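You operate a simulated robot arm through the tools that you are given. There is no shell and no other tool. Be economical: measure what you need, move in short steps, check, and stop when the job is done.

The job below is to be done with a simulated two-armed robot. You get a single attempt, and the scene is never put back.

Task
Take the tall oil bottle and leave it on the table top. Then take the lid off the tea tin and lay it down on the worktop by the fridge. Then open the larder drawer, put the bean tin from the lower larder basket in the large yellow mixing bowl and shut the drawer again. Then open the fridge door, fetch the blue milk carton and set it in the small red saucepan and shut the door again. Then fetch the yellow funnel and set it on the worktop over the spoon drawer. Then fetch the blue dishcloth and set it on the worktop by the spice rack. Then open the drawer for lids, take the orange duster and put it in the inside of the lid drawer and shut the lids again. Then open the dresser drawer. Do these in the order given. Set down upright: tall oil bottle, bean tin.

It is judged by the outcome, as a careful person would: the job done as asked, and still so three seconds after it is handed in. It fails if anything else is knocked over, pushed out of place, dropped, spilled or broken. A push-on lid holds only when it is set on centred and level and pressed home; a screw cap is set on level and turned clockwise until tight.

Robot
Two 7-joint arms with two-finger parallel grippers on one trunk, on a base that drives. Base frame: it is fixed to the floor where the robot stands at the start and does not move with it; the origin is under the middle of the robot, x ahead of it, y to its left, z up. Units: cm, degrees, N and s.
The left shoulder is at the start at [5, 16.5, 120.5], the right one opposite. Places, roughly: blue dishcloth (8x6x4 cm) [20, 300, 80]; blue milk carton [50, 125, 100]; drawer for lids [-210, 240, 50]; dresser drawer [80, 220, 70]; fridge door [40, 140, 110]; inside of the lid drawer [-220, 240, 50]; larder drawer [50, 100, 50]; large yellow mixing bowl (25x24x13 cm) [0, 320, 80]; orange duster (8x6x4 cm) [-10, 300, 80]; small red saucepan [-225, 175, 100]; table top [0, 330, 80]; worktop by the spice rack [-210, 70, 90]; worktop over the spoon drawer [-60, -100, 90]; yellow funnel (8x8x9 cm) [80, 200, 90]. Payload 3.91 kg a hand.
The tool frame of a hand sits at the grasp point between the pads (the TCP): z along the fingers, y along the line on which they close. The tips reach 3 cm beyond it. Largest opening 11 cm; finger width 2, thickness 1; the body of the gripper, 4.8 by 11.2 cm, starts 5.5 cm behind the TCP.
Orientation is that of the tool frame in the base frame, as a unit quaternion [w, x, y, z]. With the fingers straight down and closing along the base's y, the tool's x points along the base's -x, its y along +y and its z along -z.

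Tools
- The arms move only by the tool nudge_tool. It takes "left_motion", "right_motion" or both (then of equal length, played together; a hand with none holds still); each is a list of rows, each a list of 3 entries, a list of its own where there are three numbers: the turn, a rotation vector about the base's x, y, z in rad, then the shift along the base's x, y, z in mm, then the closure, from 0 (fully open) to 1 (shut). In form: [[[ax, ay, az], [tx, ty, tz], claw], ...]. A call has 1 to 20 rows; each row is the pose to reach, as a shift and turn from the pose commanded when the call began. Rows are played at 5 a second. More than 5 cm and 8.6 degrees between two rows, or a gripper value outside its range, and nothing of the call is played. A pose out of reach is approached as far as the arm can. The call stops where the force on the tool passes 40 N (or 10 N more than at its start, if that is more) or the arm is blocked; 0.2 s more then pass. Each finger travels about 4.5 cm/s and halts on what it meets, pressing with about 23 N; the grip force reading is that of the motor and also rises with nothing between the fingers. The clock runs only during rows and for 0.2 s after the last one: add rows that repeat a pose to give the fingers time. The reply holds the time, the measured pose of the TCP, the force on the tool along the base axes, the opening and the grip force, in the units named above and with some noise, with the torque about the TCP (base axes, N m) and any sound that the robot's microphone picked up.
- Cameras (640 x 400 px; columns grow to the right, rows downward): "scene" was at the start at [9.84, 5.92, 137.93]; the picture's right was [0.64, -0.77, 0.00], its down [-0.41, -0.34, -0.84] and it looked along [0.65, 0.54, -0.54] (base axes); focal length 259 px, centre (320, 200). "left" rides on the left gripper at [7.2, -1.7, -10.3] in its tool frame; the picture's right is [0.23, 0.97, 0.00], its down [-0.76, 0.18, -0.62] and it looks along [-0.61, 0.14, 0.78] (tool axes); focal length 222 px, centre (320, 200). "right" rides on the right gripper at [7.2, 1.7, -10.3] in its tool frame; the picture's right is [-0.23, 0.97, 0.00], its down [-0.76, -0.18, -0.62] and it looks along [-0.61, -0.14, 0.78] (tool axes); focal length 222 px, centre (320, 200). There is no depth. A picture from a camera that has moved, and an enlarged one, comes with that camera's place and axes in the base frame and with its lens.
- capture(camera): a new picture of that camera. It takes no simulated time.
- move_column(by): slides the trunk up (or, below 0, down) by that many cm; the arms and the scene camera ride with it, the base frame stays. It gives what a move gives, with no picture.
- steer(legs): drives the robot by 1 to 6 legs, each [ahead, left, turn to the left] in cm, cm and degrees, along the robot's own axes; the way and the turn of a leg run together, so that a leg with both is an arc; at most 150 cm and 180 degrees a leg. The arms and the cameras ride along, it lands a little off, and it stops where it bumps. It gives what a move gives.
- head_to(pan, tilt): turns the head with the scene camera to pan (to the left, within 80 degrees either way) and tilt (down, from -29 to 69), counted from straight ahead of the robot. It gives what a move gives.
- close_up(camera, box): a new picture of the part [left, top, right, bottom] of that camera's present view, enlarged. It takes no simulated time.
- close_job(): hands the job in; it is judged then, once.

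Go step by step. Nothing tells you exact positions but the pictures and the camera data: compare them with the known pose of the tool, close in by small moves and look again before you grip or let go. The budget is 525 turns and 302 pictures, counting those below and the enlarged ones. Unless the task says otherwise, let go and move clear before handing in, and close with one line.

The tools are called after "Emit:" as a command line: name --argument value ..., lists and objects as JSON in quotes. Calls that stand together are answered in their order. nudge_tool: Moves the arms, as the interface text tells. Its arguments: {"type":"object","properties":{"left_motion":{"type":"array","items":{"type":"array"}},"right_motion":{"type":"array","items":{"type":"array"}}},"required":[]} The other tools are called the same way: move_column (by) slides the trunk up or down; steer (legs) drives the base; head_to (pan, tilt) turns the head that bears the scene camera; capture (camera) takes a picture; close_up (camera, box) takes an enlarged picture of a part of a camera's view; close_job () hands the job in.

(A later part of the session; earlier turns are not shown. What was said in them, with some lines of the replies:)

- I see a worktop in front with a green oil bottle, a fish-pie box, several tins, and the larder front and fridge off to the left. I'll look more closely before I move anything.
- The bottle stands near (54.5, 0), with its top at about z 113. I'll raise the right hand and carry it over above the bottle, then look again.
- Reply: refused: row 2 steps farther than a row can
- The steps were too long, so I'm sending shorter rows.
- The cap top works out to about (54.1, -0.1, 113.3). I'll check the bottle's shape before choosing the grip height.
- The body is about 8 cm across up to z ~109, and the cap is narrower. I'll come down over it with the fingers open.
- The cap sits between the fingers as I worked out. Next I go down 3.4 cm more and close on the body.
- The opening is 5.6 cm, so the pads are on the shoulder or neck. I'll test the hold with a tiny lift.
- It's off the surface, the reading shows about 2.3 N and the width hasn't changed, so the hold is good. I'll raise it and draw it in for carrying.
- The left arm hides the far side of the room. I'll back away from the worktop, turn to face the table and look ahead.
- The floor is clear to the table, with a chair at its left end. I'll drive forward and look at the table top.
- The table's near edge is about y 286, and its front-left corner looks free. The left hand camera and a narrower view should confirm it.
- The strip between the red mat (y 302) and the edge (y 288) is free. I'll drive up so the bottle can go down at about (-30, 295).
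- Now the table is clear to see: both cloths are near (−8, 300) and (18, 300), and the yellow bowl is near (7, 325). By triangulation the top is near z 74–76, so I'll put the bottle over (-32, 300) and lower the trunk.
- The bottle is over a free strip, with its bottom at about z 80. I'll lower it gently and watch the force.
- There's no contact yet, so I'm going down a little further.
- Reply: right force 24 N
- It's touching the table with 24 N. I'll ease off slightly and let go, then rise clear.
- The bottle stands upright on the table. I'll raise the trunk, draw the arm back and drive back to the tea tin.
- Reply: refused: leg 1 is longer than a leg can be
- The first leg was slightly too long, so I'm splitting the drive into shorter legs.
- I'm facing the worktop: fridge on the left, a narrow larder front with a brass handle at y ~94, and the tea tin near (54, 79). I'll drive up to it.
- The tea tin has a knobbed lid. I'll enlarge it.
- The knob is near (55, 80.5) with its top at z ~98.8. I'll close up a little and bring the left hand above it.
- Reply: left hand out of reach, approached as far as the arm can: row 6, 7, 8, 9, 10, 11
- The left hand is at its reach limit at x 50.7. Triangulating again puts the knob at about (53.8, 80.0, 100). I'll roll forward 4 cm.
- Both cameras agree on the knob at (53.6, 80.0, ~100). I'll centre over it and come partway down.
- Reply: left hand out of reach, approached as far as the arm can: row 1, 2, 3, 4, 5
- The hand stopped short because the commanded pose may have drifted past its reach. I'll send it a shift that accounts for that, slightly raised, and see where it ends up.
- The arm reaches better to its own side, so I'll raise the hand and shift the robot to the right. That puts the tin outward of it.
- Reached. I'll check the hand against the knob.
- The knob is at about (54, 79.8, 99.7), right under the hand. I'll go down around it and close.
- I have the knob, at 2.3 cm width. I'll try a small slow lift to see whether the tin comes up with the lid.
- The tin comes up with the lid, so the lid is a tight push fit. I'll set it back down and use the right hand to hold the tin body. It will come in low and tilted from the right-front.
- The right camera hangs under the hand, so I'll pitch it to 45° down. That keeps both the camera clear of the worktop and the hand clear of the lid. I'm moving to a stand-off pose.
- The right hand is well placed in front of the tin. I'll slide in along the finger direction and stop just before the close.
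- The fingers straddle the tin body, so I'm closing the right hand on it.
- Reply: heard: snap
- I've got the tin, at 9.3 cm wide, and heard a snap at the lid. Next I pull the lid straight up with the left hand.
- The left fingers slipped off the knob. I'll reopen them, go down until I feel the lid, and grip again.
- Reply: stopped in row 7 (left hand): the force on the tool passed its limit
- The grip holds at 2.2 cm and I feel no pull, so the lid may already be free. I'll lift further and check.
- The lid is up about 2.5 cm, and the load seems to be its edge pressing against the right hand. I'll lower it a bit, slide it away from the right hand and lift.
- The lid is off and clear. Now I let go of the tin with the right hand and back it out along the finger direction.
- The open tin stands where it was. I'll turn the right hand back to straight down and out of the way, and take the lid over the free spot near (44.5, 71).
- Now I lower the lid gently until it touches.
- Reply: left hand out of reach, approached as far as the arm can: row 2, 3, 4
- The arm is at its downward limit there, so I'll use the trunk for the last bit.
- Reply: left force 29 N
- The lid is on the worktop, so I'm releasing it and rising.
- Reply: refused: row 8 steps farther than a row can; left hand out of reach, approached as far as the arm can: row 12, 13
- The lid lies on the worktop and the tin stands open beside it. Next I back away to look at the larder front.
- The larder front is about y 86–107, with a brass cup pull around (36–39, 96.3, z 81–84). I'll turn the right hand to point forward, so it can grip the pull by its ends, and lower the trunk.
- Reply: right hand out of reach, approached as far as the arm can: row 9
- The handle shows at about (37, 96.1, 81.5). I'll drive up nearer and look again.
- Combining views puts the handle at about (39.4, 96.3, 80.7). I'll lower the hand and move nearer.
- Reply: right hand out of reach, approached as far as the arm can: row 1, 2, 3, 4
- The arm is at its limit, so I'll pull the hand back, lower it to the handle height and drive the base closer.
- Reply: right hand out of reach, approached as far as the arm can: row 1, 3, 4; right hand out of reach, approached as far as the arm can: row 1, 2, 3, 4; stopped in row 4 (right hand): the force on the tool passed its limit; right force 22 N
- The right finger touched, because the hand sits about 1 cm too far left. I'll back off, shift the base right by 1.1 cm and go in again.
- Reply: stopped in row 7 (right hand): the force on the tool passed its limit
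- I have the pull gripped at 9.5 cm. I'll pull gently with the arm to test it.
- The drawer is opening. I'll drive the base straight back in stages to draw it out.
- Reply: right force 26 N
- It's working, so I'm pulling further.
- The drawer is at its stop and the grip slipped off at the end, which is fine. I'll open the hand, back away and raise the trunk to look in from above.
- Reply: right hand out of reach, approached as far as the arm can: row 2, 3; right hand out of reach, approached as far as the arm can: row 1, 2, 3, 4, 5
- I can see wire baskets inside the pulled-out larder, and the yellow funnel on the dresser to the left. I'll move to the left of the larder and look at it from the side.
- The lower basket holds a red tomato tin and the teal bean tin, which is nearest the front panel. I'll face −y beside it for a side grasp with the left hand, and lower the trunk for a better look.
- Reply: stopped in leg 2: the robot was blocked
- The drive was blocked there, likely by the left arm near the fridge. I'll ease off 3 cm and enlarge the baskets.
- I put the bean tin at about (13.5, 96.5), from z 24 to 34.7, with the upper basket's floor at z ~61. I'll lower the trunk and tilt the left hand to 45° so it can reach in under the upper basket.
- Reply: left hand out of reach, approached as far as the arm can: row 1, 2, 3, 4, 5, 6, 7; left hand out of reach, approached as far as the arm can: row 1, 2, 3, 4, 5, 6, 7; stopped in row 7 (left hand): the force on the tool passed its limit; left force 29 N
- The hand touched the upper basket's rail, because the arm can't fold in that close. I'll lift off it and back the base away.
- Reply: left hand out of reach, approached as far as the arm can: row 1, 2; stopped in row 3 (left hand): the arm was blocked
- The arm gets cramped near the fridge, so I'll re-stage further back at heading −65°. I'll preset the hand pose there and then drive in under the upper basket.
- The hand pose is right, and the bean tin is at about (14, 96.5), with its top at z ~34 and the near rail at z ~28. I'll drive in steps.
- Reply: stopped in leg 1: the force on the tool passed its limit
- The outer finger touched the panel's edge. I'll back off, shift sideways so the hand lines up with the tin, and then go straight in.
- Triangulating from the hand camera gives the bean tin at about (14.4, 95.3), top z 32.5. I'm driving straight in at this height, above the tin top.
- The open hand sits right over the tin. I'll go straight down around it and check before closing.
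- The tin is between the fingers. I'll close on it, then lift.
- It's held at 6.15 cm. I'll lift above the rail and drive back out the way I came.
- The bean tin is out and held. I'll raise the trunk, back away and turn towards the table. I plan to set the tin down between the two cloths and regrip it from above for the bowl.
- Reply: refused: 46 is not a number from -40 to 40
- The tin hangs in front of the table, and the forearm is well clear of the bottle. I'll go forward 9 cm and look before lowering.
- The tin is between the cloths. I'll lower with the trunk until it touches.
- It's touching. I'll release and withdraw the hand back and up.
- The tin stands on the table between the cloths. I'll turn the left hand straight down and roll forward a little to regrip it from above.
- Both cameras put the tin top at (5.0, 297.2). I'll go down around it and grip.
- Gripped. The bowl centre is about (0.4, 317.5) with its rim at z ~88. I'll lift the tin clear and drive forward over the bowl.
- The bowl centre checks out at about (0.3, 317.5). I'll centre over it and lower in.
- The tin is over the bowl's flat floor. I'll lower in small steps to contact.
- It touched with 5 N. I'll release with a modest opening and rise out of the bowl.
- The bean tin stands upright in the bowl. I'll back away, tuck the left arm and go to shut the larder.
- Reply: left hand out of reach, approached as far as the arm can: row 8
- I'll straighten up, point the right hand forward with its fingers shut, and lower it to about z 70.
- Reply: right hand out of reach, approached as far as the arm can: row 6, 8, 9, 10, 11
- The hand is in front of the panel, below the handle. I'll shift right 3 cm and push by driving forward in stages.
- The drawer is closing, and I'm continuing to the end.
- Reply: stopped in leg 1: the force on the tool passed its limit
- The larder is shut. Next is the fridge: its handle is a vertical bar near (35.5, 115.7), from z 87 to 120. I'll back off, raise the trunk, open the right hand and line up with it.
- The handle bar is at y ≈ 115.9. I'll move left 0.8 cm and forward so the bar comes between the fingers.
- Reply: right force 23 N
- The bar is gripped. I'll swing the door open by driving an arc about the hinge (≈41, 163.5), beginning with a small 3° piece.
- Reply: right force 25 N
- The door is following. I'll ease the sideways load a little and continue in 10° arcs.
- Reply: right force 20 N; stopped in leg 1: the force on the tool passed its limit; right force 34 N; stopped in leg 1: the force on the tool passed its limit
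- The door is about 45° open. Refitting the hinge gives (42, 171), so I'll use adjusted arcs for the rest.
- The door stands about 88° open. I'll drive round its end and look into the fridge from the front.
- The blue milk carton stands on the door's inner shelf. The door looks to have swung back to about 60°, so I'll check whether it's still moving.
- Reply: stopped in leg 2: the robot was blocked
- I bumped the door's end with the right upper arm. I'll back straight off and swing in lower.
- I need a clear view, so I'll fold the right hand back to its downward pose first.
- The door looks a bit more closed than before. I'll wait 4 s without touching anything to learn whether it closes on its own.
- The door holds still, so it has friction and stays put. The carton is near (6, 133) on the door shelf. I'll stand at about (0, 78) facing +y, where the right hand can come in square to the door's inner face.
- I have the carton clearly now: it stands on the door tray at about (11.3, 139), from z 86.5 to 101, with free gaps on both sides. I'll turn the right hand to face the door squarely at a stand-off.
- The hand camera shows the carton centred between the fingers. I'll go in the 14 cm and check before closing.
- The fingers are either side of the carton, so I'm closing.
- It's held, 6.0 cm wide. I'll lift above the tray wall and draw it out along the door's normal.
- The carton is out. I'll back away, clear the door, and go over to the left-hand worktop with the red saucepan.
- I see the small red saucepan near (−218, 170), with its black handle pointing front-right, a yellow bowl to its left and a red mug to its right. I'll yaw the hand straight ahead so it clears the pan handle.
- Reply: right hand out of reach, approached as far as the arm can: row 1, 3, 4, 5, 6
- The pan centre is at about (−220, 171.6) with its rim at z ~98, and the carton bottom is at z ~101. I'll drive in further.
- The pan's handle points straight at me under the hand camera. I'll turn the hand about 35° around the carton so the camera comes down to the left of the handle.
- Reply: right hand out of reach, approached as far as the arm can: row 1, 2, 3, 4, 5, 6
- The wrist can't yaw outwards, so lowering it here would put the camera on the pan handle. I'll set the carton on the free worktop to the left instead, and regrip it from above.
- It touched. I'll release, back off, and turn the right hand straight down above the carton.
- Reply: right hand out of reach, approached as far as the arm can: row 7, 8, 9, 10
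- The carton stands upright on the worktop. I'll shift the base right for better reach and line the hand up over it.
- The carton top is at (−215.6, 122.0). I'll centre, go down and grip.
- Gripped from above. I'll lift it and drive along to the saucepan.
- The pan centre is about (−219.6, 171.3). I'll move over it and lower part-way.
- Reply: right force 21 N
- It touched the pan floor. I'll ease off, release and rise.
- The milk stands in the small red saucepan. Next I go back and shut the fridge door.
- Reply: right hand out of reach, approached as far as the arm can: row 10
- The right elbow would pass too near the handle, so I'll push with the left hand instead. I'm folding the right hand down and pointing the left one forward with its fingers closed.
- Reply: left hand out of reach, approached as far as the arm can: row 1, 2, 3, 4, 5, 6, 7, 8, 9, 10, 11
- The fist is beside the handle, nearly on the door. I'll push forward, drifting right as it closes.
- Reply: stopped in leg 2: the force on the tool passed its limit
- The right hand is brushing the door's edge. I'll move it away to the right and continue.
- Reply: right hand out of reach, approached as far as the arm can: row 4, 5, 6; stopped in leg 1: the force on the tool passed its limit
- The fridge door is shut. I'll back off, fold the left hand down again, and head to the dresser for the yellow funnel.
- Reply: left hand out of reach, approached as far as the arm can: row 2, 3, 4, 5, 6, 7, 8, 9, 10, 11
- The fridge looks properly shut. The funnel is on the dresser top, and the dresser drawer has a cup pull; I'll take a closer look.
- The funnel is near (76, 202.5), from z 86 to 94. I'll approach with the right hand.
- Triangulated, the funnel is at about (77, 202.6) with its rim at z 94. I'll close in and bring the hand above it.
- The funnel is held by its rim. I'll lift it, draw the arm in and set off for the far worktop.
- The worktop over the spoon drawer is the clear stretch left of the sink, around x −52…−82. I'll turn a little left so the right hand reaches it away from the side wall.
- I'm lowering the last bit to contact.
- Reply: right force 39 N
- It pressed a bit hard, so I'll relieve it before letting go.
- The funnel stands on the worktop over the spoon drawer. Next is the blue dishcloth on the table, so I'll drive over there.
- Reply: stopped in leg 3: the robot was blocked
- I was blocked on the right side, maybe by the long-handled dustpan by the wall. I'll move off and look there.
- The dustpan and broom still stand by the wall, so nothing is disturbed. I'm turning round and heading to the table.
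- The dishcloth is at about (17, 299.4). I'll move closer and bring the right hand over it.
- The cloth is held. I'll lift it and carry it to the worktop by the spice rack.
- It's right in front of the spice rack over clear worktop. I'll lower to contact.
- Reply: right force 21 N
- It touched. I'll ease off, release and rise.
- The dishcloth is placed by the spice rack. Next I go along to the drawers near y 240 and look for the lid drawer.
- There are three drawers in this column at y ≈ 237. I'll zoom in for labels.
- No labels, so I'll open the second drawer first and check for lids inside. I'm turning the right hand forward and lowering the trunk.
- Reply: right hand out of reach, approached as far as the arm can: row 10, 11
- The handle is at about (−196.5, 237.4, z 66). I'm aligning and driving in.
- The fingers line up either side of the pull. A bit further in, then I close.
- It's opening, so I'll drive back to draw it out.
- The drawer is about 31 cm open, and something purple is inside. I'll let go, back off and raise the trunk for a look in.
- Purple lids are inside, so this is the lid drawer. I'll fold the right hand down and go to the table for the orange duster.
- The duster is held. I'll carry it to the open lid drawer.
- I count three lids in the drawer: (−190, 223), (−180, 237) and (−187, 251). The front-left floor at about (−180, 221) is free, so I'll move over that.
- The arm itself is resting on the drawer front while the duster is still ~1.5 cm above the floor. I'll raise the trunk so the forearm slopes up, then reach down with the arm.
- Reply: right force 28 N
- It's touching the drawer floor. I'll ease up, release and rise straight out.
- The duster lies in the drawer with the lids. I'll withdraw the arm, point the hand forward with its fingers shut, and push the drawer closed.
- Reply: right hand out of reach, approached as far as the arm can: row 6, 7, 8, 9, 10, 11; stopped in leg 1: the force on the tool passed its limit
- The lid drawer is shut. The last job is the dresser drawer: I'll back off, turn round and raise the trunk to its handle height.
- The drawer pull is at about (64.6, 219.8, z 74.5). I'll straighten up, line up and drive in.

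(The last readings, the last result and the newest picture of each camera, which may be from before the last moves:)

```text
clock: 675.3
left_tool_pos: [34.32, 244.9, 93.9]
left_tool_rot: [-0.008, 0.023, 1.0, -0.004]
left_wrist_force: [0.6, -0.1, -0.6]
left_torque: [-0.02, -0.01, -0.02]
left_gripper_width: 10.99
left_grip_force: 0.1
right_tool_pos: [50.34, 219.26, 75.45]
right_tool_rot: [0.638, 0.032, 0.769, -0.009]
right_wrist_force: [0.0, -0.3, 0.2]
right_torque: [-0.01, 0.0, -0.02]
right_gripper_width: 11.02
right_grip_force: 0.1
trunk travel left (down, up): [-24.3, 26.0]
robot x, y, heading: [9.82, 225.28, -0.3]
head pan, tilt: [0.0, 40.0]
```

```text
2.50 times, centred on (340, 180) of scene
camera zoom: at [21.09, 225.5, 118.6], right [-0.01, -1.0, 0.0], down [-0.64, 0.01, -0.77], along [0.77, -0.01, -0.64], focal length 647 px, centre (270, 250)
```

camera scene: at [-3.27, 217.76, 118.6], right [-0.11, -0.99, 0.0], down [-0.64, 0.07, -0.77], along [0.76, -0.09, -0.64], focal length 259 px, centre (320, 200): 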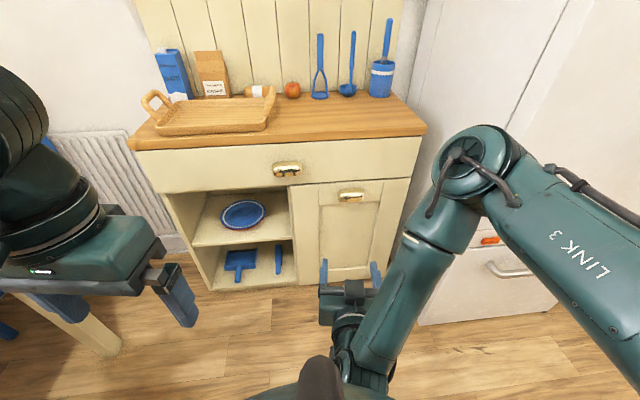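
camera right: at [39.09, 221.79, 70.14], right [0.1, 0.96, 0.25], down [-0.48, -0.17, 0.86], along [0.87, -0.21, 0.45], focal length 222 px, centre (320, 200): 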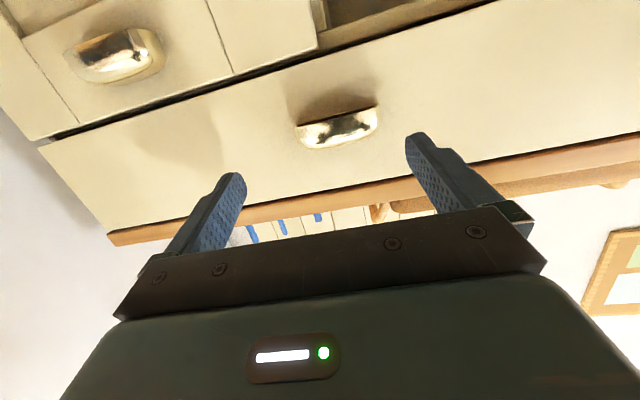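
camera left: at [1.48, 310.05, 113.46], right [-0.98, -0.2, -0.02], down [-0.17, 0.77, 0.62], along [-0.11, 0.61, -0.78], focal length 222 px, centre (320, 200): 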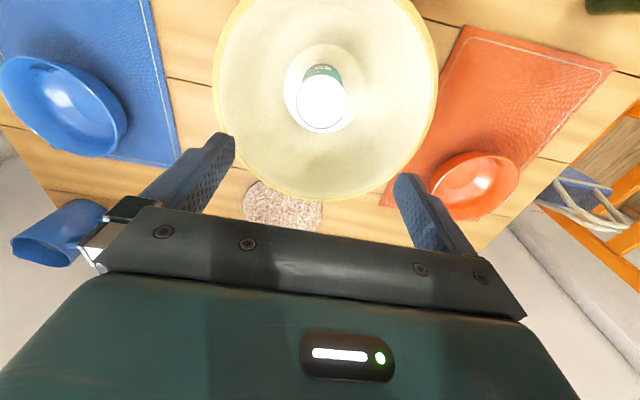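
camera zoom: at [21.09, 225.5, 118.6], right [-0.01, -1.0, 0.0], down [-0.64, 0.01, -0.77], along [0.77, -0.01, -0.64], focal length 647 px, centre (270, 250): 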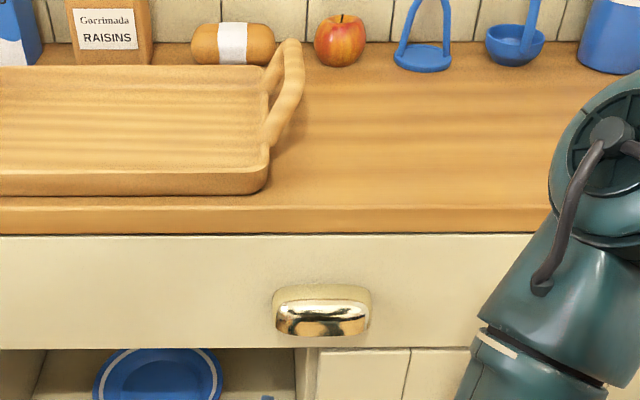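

Emit:
steer --legs '[[9, 0.8, 0.3]]'

Emit:
close_up --camera "scene" --box '[260, 140, 420, 300]'

Emit:
capture --camera "right"

```text
clock: 676.4
left_tool_pos: [43.21, 245.71, 93.99]
left_tool_rot: [-0.008, 0.022, 1.0, -0.005]
left_wrist_force: [1.0, -0.9, 0.7]
left_torque: [0.01, 0.03, 0.0]
left_gripper_width: 11.02
left_grip_force: 0.0
right_tool_pos: [59.29, 220.1, 75.35]
right_tool_rot: [0.638, 0.03, 0.769, -0.007]
right_wrist_force: [-0.2, 0.1, 0.0]
right_torque: [-0.03, 0.0, 0.04]
right_gripper_width: 11.01
right_grip_force: 0.0
trunk travel left (down, up): [-24.3, 26.0]
robot x, y, heading: [18.76, 226.08, -0.1]
head pan, tilt: [0.0, 40.0]
```

```text
2.50 times, centred on (340, 220) of scene
camera zoom: at [29.95, 226.25, 118.59], right [-0.01, -1.0, 0.0], down [-0.64, 0.0, -0.77], along [0.77, 0.0, -0.64], focal length 647 px, centre (270, 150)
```

zoom: 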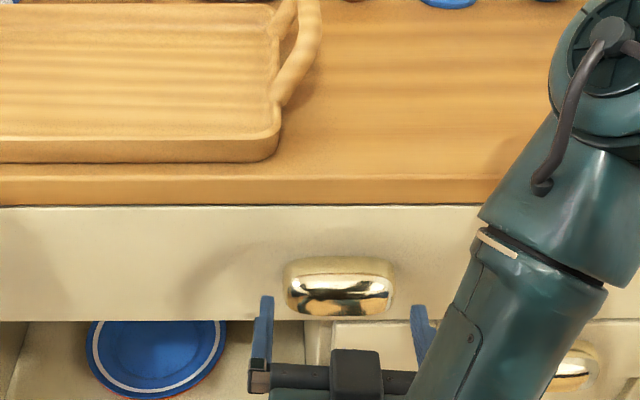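

```text
61 pictures are left
camera right: at [47.95, 222.59, 70.14], right [0.1, 0.96, 0.25], down [-0.48, -0.17, 0.86], along [0.87, -0.2, 0.45], focal length 222 px, centre (320, 200)
```

right: 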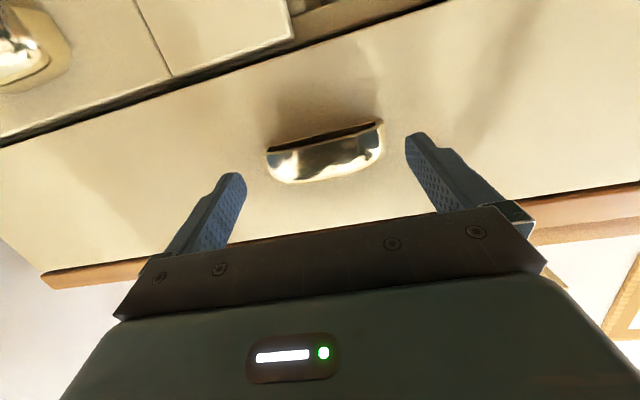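

Emit:
steer --legs '[[3.4, 0, 0]]'

Emit:
nudge_tool --right_motion '[[[0, 0, 0], [0, 0, 0], 0.15], [[0, 0, 0], [0, 0, 0], 0.3], [[0, 0, 0], [0, 0, 0], 0.6], [[0, 0, 0], [0, 0, 0], 1], [[0, 0, 0], [0, 0, 0], 1]]'

Emit:
nudge_tool --right_motion '[[[0, 0, 0], [-5, 0, 0], 1], [[0, 0, 0], [-15, 0, 0], 1], [[0, 0, 0], [-30, 0, 0], 1], [[0, 0, 0], [-30, 0, 0], 1]]'

Emit:
capture --camera "scene"

```text
clock: 677.4
left_tool_pos: [46.47, 245.58, 93.96]
left_tool_rot: [-0.008, 0.022, 1.0, -0.006]
left_wrist_force: [-0.4, 0.1, -0.8]
left_torque: [0.0, 0.02, 0.0]
left_gripper_width: 11.0
left_grip_force: 0.1
right_tool_pos: [62.21, 220.33, 75.25]
right_tool_rot: [0.636, 0.027, 0.771, -0.002]
right_wrist_force: [-0.5, -0.3, -0.1]
right_torque: [0.0, -0.01, 0.02]
right_gripper_width: 11.0
right_grip_force: 0.1
trunk travel left (down, up): [-24.3, 26.0]
robot x, y, heading: [22.11, 226.4, -0.3]
head pan, tilt: [0.0, 40.0]
stopped in leg 1: the force on the tool passed its limit (the readings are from after the stop); the commanded pose is now the measured one
```

```text
clock: 678.6
left_tool_pos: [46.65, 245.53, 93.81]
left_tool_rot: [-0.008, 0.023, 1.0, -0.004]
left_wrist_force: [-0.5, 0.1, 0.6]
left_torque: [0.02, 0.06, -0.03]
left_gripper_width: 11.01
left_grip_force: 0.2
right_tool_pos: [62.37, 220.15, 75.16]
right_tool_rot: [0.636, 0.028, 0.771, -0.005]
right_wrist_force: [-2.3, -24.6, 1.0]
right_torque: [-1.24, -0.16, 0.38]
right_gripper_width: 9.51
right_grip_force: 44.9
trunk travel left (down, up): [-24.3, 26.0]
robot x, y, heading: [21.64, 225.88, -0.1]
head pan, tilt: [0.0, 40.0]
```

```text
clock: 679.4
left_tool_pos: [46.44, 245.65, 93.97]
left_tool_rot: [-0.008, 0.023, 1.0, -0.006]
left_wrist_force: [0.2, -0.2, 0.5]
left_torque: [-0.03, 0.01, 0.04]
left_gripper_width: 11.01
left_grip_force: 0.0
right_tool_pos: [60.43, 220.1, 75.27]
right_tool_rot: [0.633, 0.028, 0.774, -0.009]
right_wrist_force: [-3.2, -7.7, -3.2]
right_torque: [0.1, -0.73, 0.55]
right_gripper_width: 9.53
right_grip_force: 45.5
right hand out of reach, approached as far as the arm can: row 3
trunk travel left (down, up): [-24.3, 26.0]
robot x, y, heading: [21.82, 226.15, -0.6]
head pan, tilt: [0.0, 40.0]
stopped in row 3 (right hand): the force on the tool passed its limit (the readings are from after the stop); the commanded pose is now the measured one
```

```text
60 pictures are left
camera scene: at [33.32, 226.15, 118.61], right [-0.01, -1.0, 0.0], down [-0.64, 0.0, -0.77], along [0.77, 0.0, -0.64], focal length 259 px, centre (320, 200)
```

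scene: 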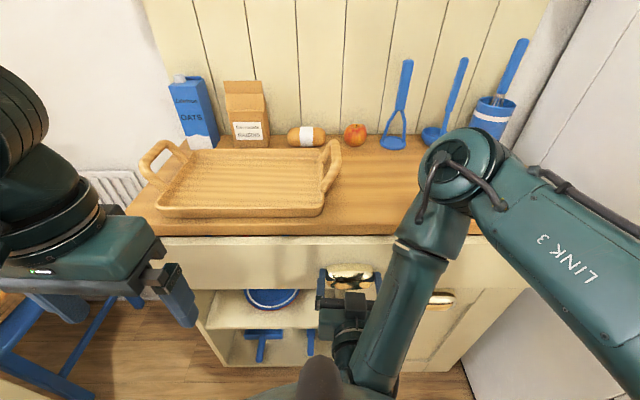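

I'll pull with the base.

Emit:
steer --legs '[[-8, 0, 0]]'

Emit:
capture --camera "scene"

```text
clock: 680.4
left_tool_pos: [38.5, 245.59, 93.92]
left_tool_rot: [-0.007, 0.023, 1.0, -0.004]
left_wrist_force: [0.2, -0.1, 0.7]
left_torque: [0.01, -0.04, 0.0]
left_gripper_width: 11.0
left_grip_force: 0.1
right_tool_pos: [52.16, 220.1, 75.29]
right_tool_rot: [0.633, 0.029, 0.774, -0.01]
right_wrist_force: [-2.0, -21.4, 2.2]
right_torque: [-1.24, 0.71, 1.1]
right_gripper_width: 9.53
right_grip_force: 45.3
trunk travel left (down, up): [-24.3, 26.0]
robot x, y, heading: [13.84, 226.21, -0.3]
head pan, tilt: [0.0, 40.0]
```

```text
59 pictures are left
camera scene: at [25.22, 226.12, 118.61], right [-0.01, -1.0, 0.0], down [-0.64, 0.01, -0.77], along [0.77, 0.0, -0.64], focal length 259 px, centre (320, 200)
```

scene: 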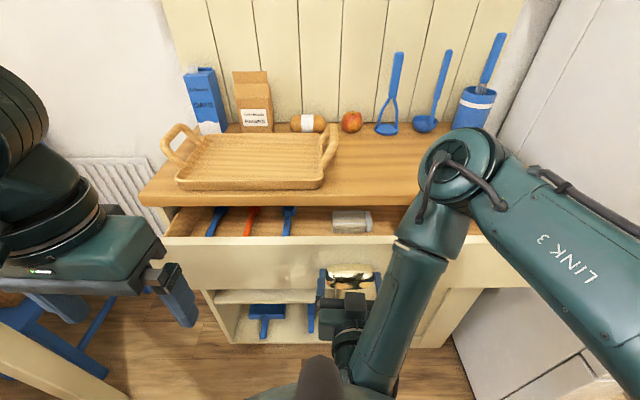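

The dresser drawer is coming out well. I'll open it further.

Emit:
steer --legs '[[-14, 0, 0]]'

Emit:
steer --legs '[[-5, 0, 0]]'

Emit:
capture --camera "scene"

```text
clock: 681.8
left_tool_pos: [24.0, 245.66, 93.94]
left_tool_rot: [-0.009, 0.022, 1.0, -0.004]
left_wrist_force: [-0.8, -0.5, 0.1]
left_torque: [0.0, -0.01, 0.01]
left_gripper_width: 10.99
left_grip_force: 0.1
right_tool_pos: [37.87, 220.09, 75.3]
right_tool_rot: [0.633, 0.028, 0.773, -0.012]
right_wrist_force: [0.2, -16.9, 9.7]
right_torque: [-1.05, -0.76, -0.33]
right_gripper_width: 9.44
right_grip_force: 44.9
trunk travel left (down, up): [-24.3, 26.0]
robot x, y, heading: [-0.44, 226.45, -0.4]
head pan, tilt: [0.0, 40.0]
```

```text
clock: 682.7
left_tool_pos: [19.1, 245.71, 93.86]
left_tool_rot: [-0.008, 0.022, 1.0, -0.005]
left_wrist_force: [-0.1, 0.4, 0.3]
left_torque: [0.0, 0.01, 0.02]
left_gripper_width: 10.99
left_grip_force: 0.1
right_tool_pos: [32.71, 220.03, 75.4]
right_tool_rot: [0.632, 0.027, 0.774, -0.012]
right_wrist_force: [-0.7, 0.2, -1.0]
right_torque: [0.01, 0.0, -0.03]
right_gripper_width: 0.0
right_grip_force: 37.6
trunk travel left (down, up): [-24.3, 26.0]
robot x, y, heading: [-5.18, 226.1, -0.2]
head pan, tilt: [0.0, 40.0]
```

```text
58 pictures are left
camera scene: at [5.89, 226.33, 118.6], right [-0.01, -1.0, 0.0], down [-0.64, 0.0, -0.77], along [0.77, 0.0, -0.64], focal length 259 px, centre (320, 200)
```

scene: 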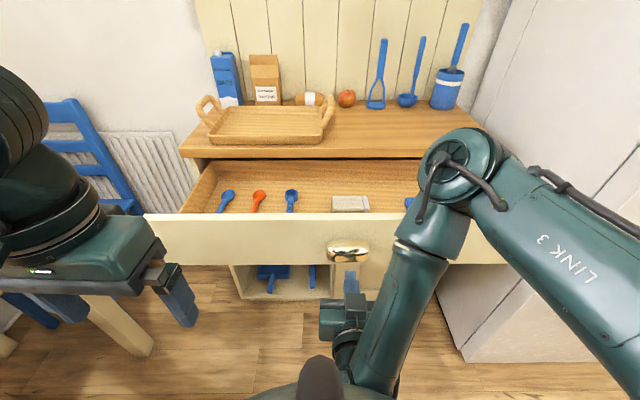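

The dresser drawer is open to its stop. I'll back away and check everything over.

Emit:
steer --legs '[[-50, 0, 0]]'

Emit:
move_column --by 18

Emit:
head_to --pan -35 --tilt 20

Emit:
capture --camera "scene"

Emit:
head_to --pan 50 --tilt 20

Emit:
capture --camera "scene"

```text
clock: 685.6
left_tool_pos: [-30.41, 245.97, 93.97]
left_tool_rot: [-0.008, 0.027, 1.0, -0.005]
left_wrist_force: [0.0, 0.6, 0.0]
left_torque: [0.01, 0.02, -0.03]
left_gripper_width: 11.02
left_grip_force: 0.1
right_tool_pos: [-16.92, 220.34, 75.4]
right_tool_rot: [0.632, 0.03, 0.774, -0.015]
right_wrist_force: [-0.6, 0.4, 0.3]
right_torque: [-0.02, 0.02, -0.03]
right_gripper_width: 0.01
right_grip_force: 38.1
trunk travel left (down, up): [-24.3, 26.0]
robot x, y, heading: [-55.43, 226.68, -0.8]
head pan, tilt: [0.0, 40.0]
```

```text
clock: 687.6
left_tool_pos: [-30.41, 246.12, 111.92]
left_tool_rot: [-0.008, 0.027, 1.0, -0.004]
left_wrist_force: [0.6, 0.6, -0.1]
left_torque: [-0.02, 0.01, 0.01]
left_gripper_width: 11.0
left_grip_force: 0.2
right_tool_pos: [-16.84, 220.41, 93.17]
right_tool_rot: [0.633, 0.03, 0.774, -0.015]
right_wrist_force: [-0.7, 0.2, 0.1]
right_torque: [0.01, 0.0, -0.01]
right_gripper_width: 0.02
right_grip_force: 38.5
trunk travel left (down, up): [-42.3, 8.0]
robot x, y, heading: [-55.23, 226.45, -0.9]
head pan, tilt: [0.0, 40.0]
```

```text
clock: 688.6
left_tool_pos: [-30.35, 246.08, 111.92]
left_tool_rot: [-0.008, 0.026, 1.0, -0.005]
left_wrist_force: [-0.2, -0.1, 0.3]
left_torque: [-0.02, 0.0, 0.0]
left_gripper_width: 10.99
left_grip_force: 0.1
right_tool_pos: [-16.9, 220.41, 93.28]
right_tool_rot: [0.633, 0.029, 0.774, -0.014]
right_wrist_force: [-0.4, -0.6, -0.2]
right_torque: [-0.04, -0.01, -0.01]
right_gripper_width: 0.0
right_grip_force: 37.4
trunk travel left (down, up): [-42.3, 8.0]
robot x, y, heading: [-55.04, 226.91, -0.8]
head pan, tilt: [-35.0, 20.0]
```

```text
57 pictures are left
camera scene: at [-44.77, 221.4, 139.74], right [-0.58, -0.81, 0.0], down [-0.28, 0.2, -0.94], along [0.76, -0.55, -0.34], focal length 259 px, centre (320, 200)
```

scene: 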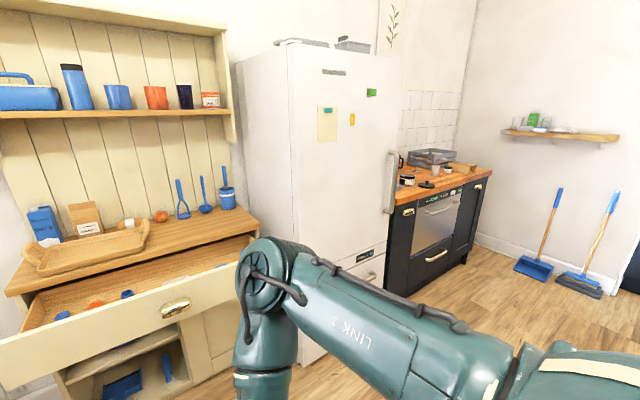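

```text
clock: 690.2
left_tool_pos: [-30.34, 245.98, 111.86]
left_tool_rot: [-0.008, 0.026, 1.0, -0.005]
left_wrist_force: [0.3, -0.3, -0.2]
left_torque: [0.01, 0.0, 0.02]
left_gripper_width: 11.0
left_grip_force: 0.1
right_tool_pos: [-17.0, 220.29, 93.3]
right_tool_rot: [0.632, 0.031, 0.774, -0.015]
right_wrist_force: [0.8, 0.0, 0.1]
right_torque: [0.0, -0.05, 0.04]
right_gripper_width: 0.0
right_grip_force: 37.7
trunk travel left (down, up): [-42.3, 8.0]
robot x, y, heading: [-55.08, 226.74, -1.0]
head pan, tilt: [50.0, 20.0]
```

```text
56 pictures are left
camera scene: at [-46.24, 233.89, 139.74], right [0.76, -0.65, 0.0], down [-0.22, -0.26, -0.94], along [0.61, 0.71, -0.34], focal length 259 px, centre (320, 200)
```

scene: 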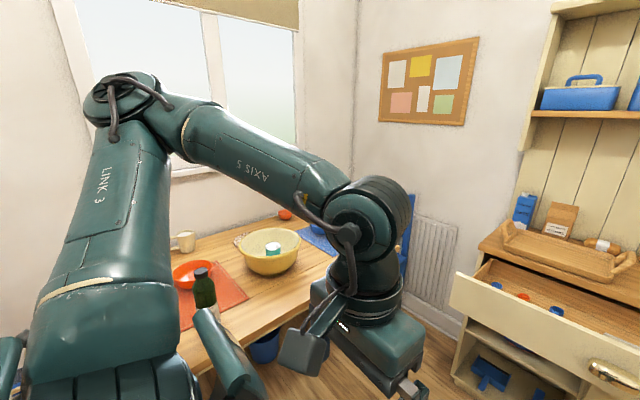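

Emit:
head_to --pan -35 --tilt 20

Emit:
close_up --camera "scene" --box '[310, 120, 510, 300]'

```text
clock: 691.8
left_tool_pos: [-30.54, 245.95, 111.81]
left_tool_rot: [-0.008, 0.026, 1.0, -0.005]
left_wrist_force: [0.7, -0.2, 0.1]
left_torque: [0.0, 0.04, 0.01]
left_gripper_width: 11.01
left_grip_force: 0.0
right_tool_pos: [-16.82, 220.41, 93.27]
right_tool_rot: [0.632, 0.029, 0.774, -0.014]
right_wrist_force: [-0.6, -0.6, 0.8]
right_torque: [0.03, 0.02, -0.03]
right_gripper_width: 0.0
right_grip_force: 37.1
trunk travel left (down, up): [-42.3, 8.0]
robot x, y, heading: [-55.61, 226.8, -0.5]
head pan, tilt: [-35.0, 20.0]
```

```text
2.22 times, centred on (410, 210) of scene
camera zoom: at [-44.77, 221.4, 139.74], right [-0.58, -0.81, 0.0], down [-0.28, 0.2, -0.94], along [0.76, -0.55, -0.34], focal length 576 px, centre (120, 178)
```

zoom: 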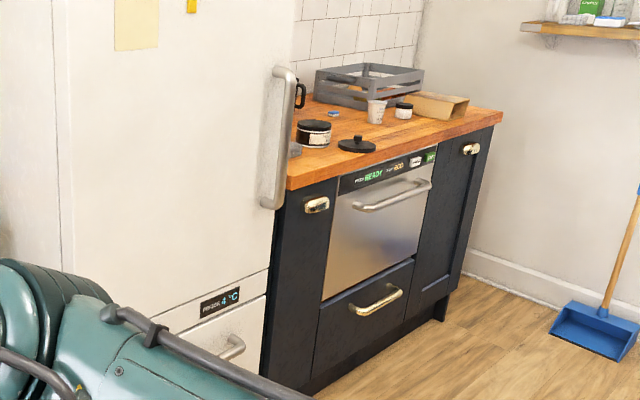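

The fridge and larder are shut, the tea lid lies on the worktop by the fridge, the dresser drawer is open, and both hands are clear, so I'm handing in.

Emit:
close_job

```text
The job is handed in.
```

All eight steps are done in the order given, and I've handed the job in. The oil bottle stands upright on the table and the bean tin stands upright in the yellow bowl. The larder, fridge and lid drawer are shut, the dresser drawer is open, and I saw nothing else knocked over or out of place.
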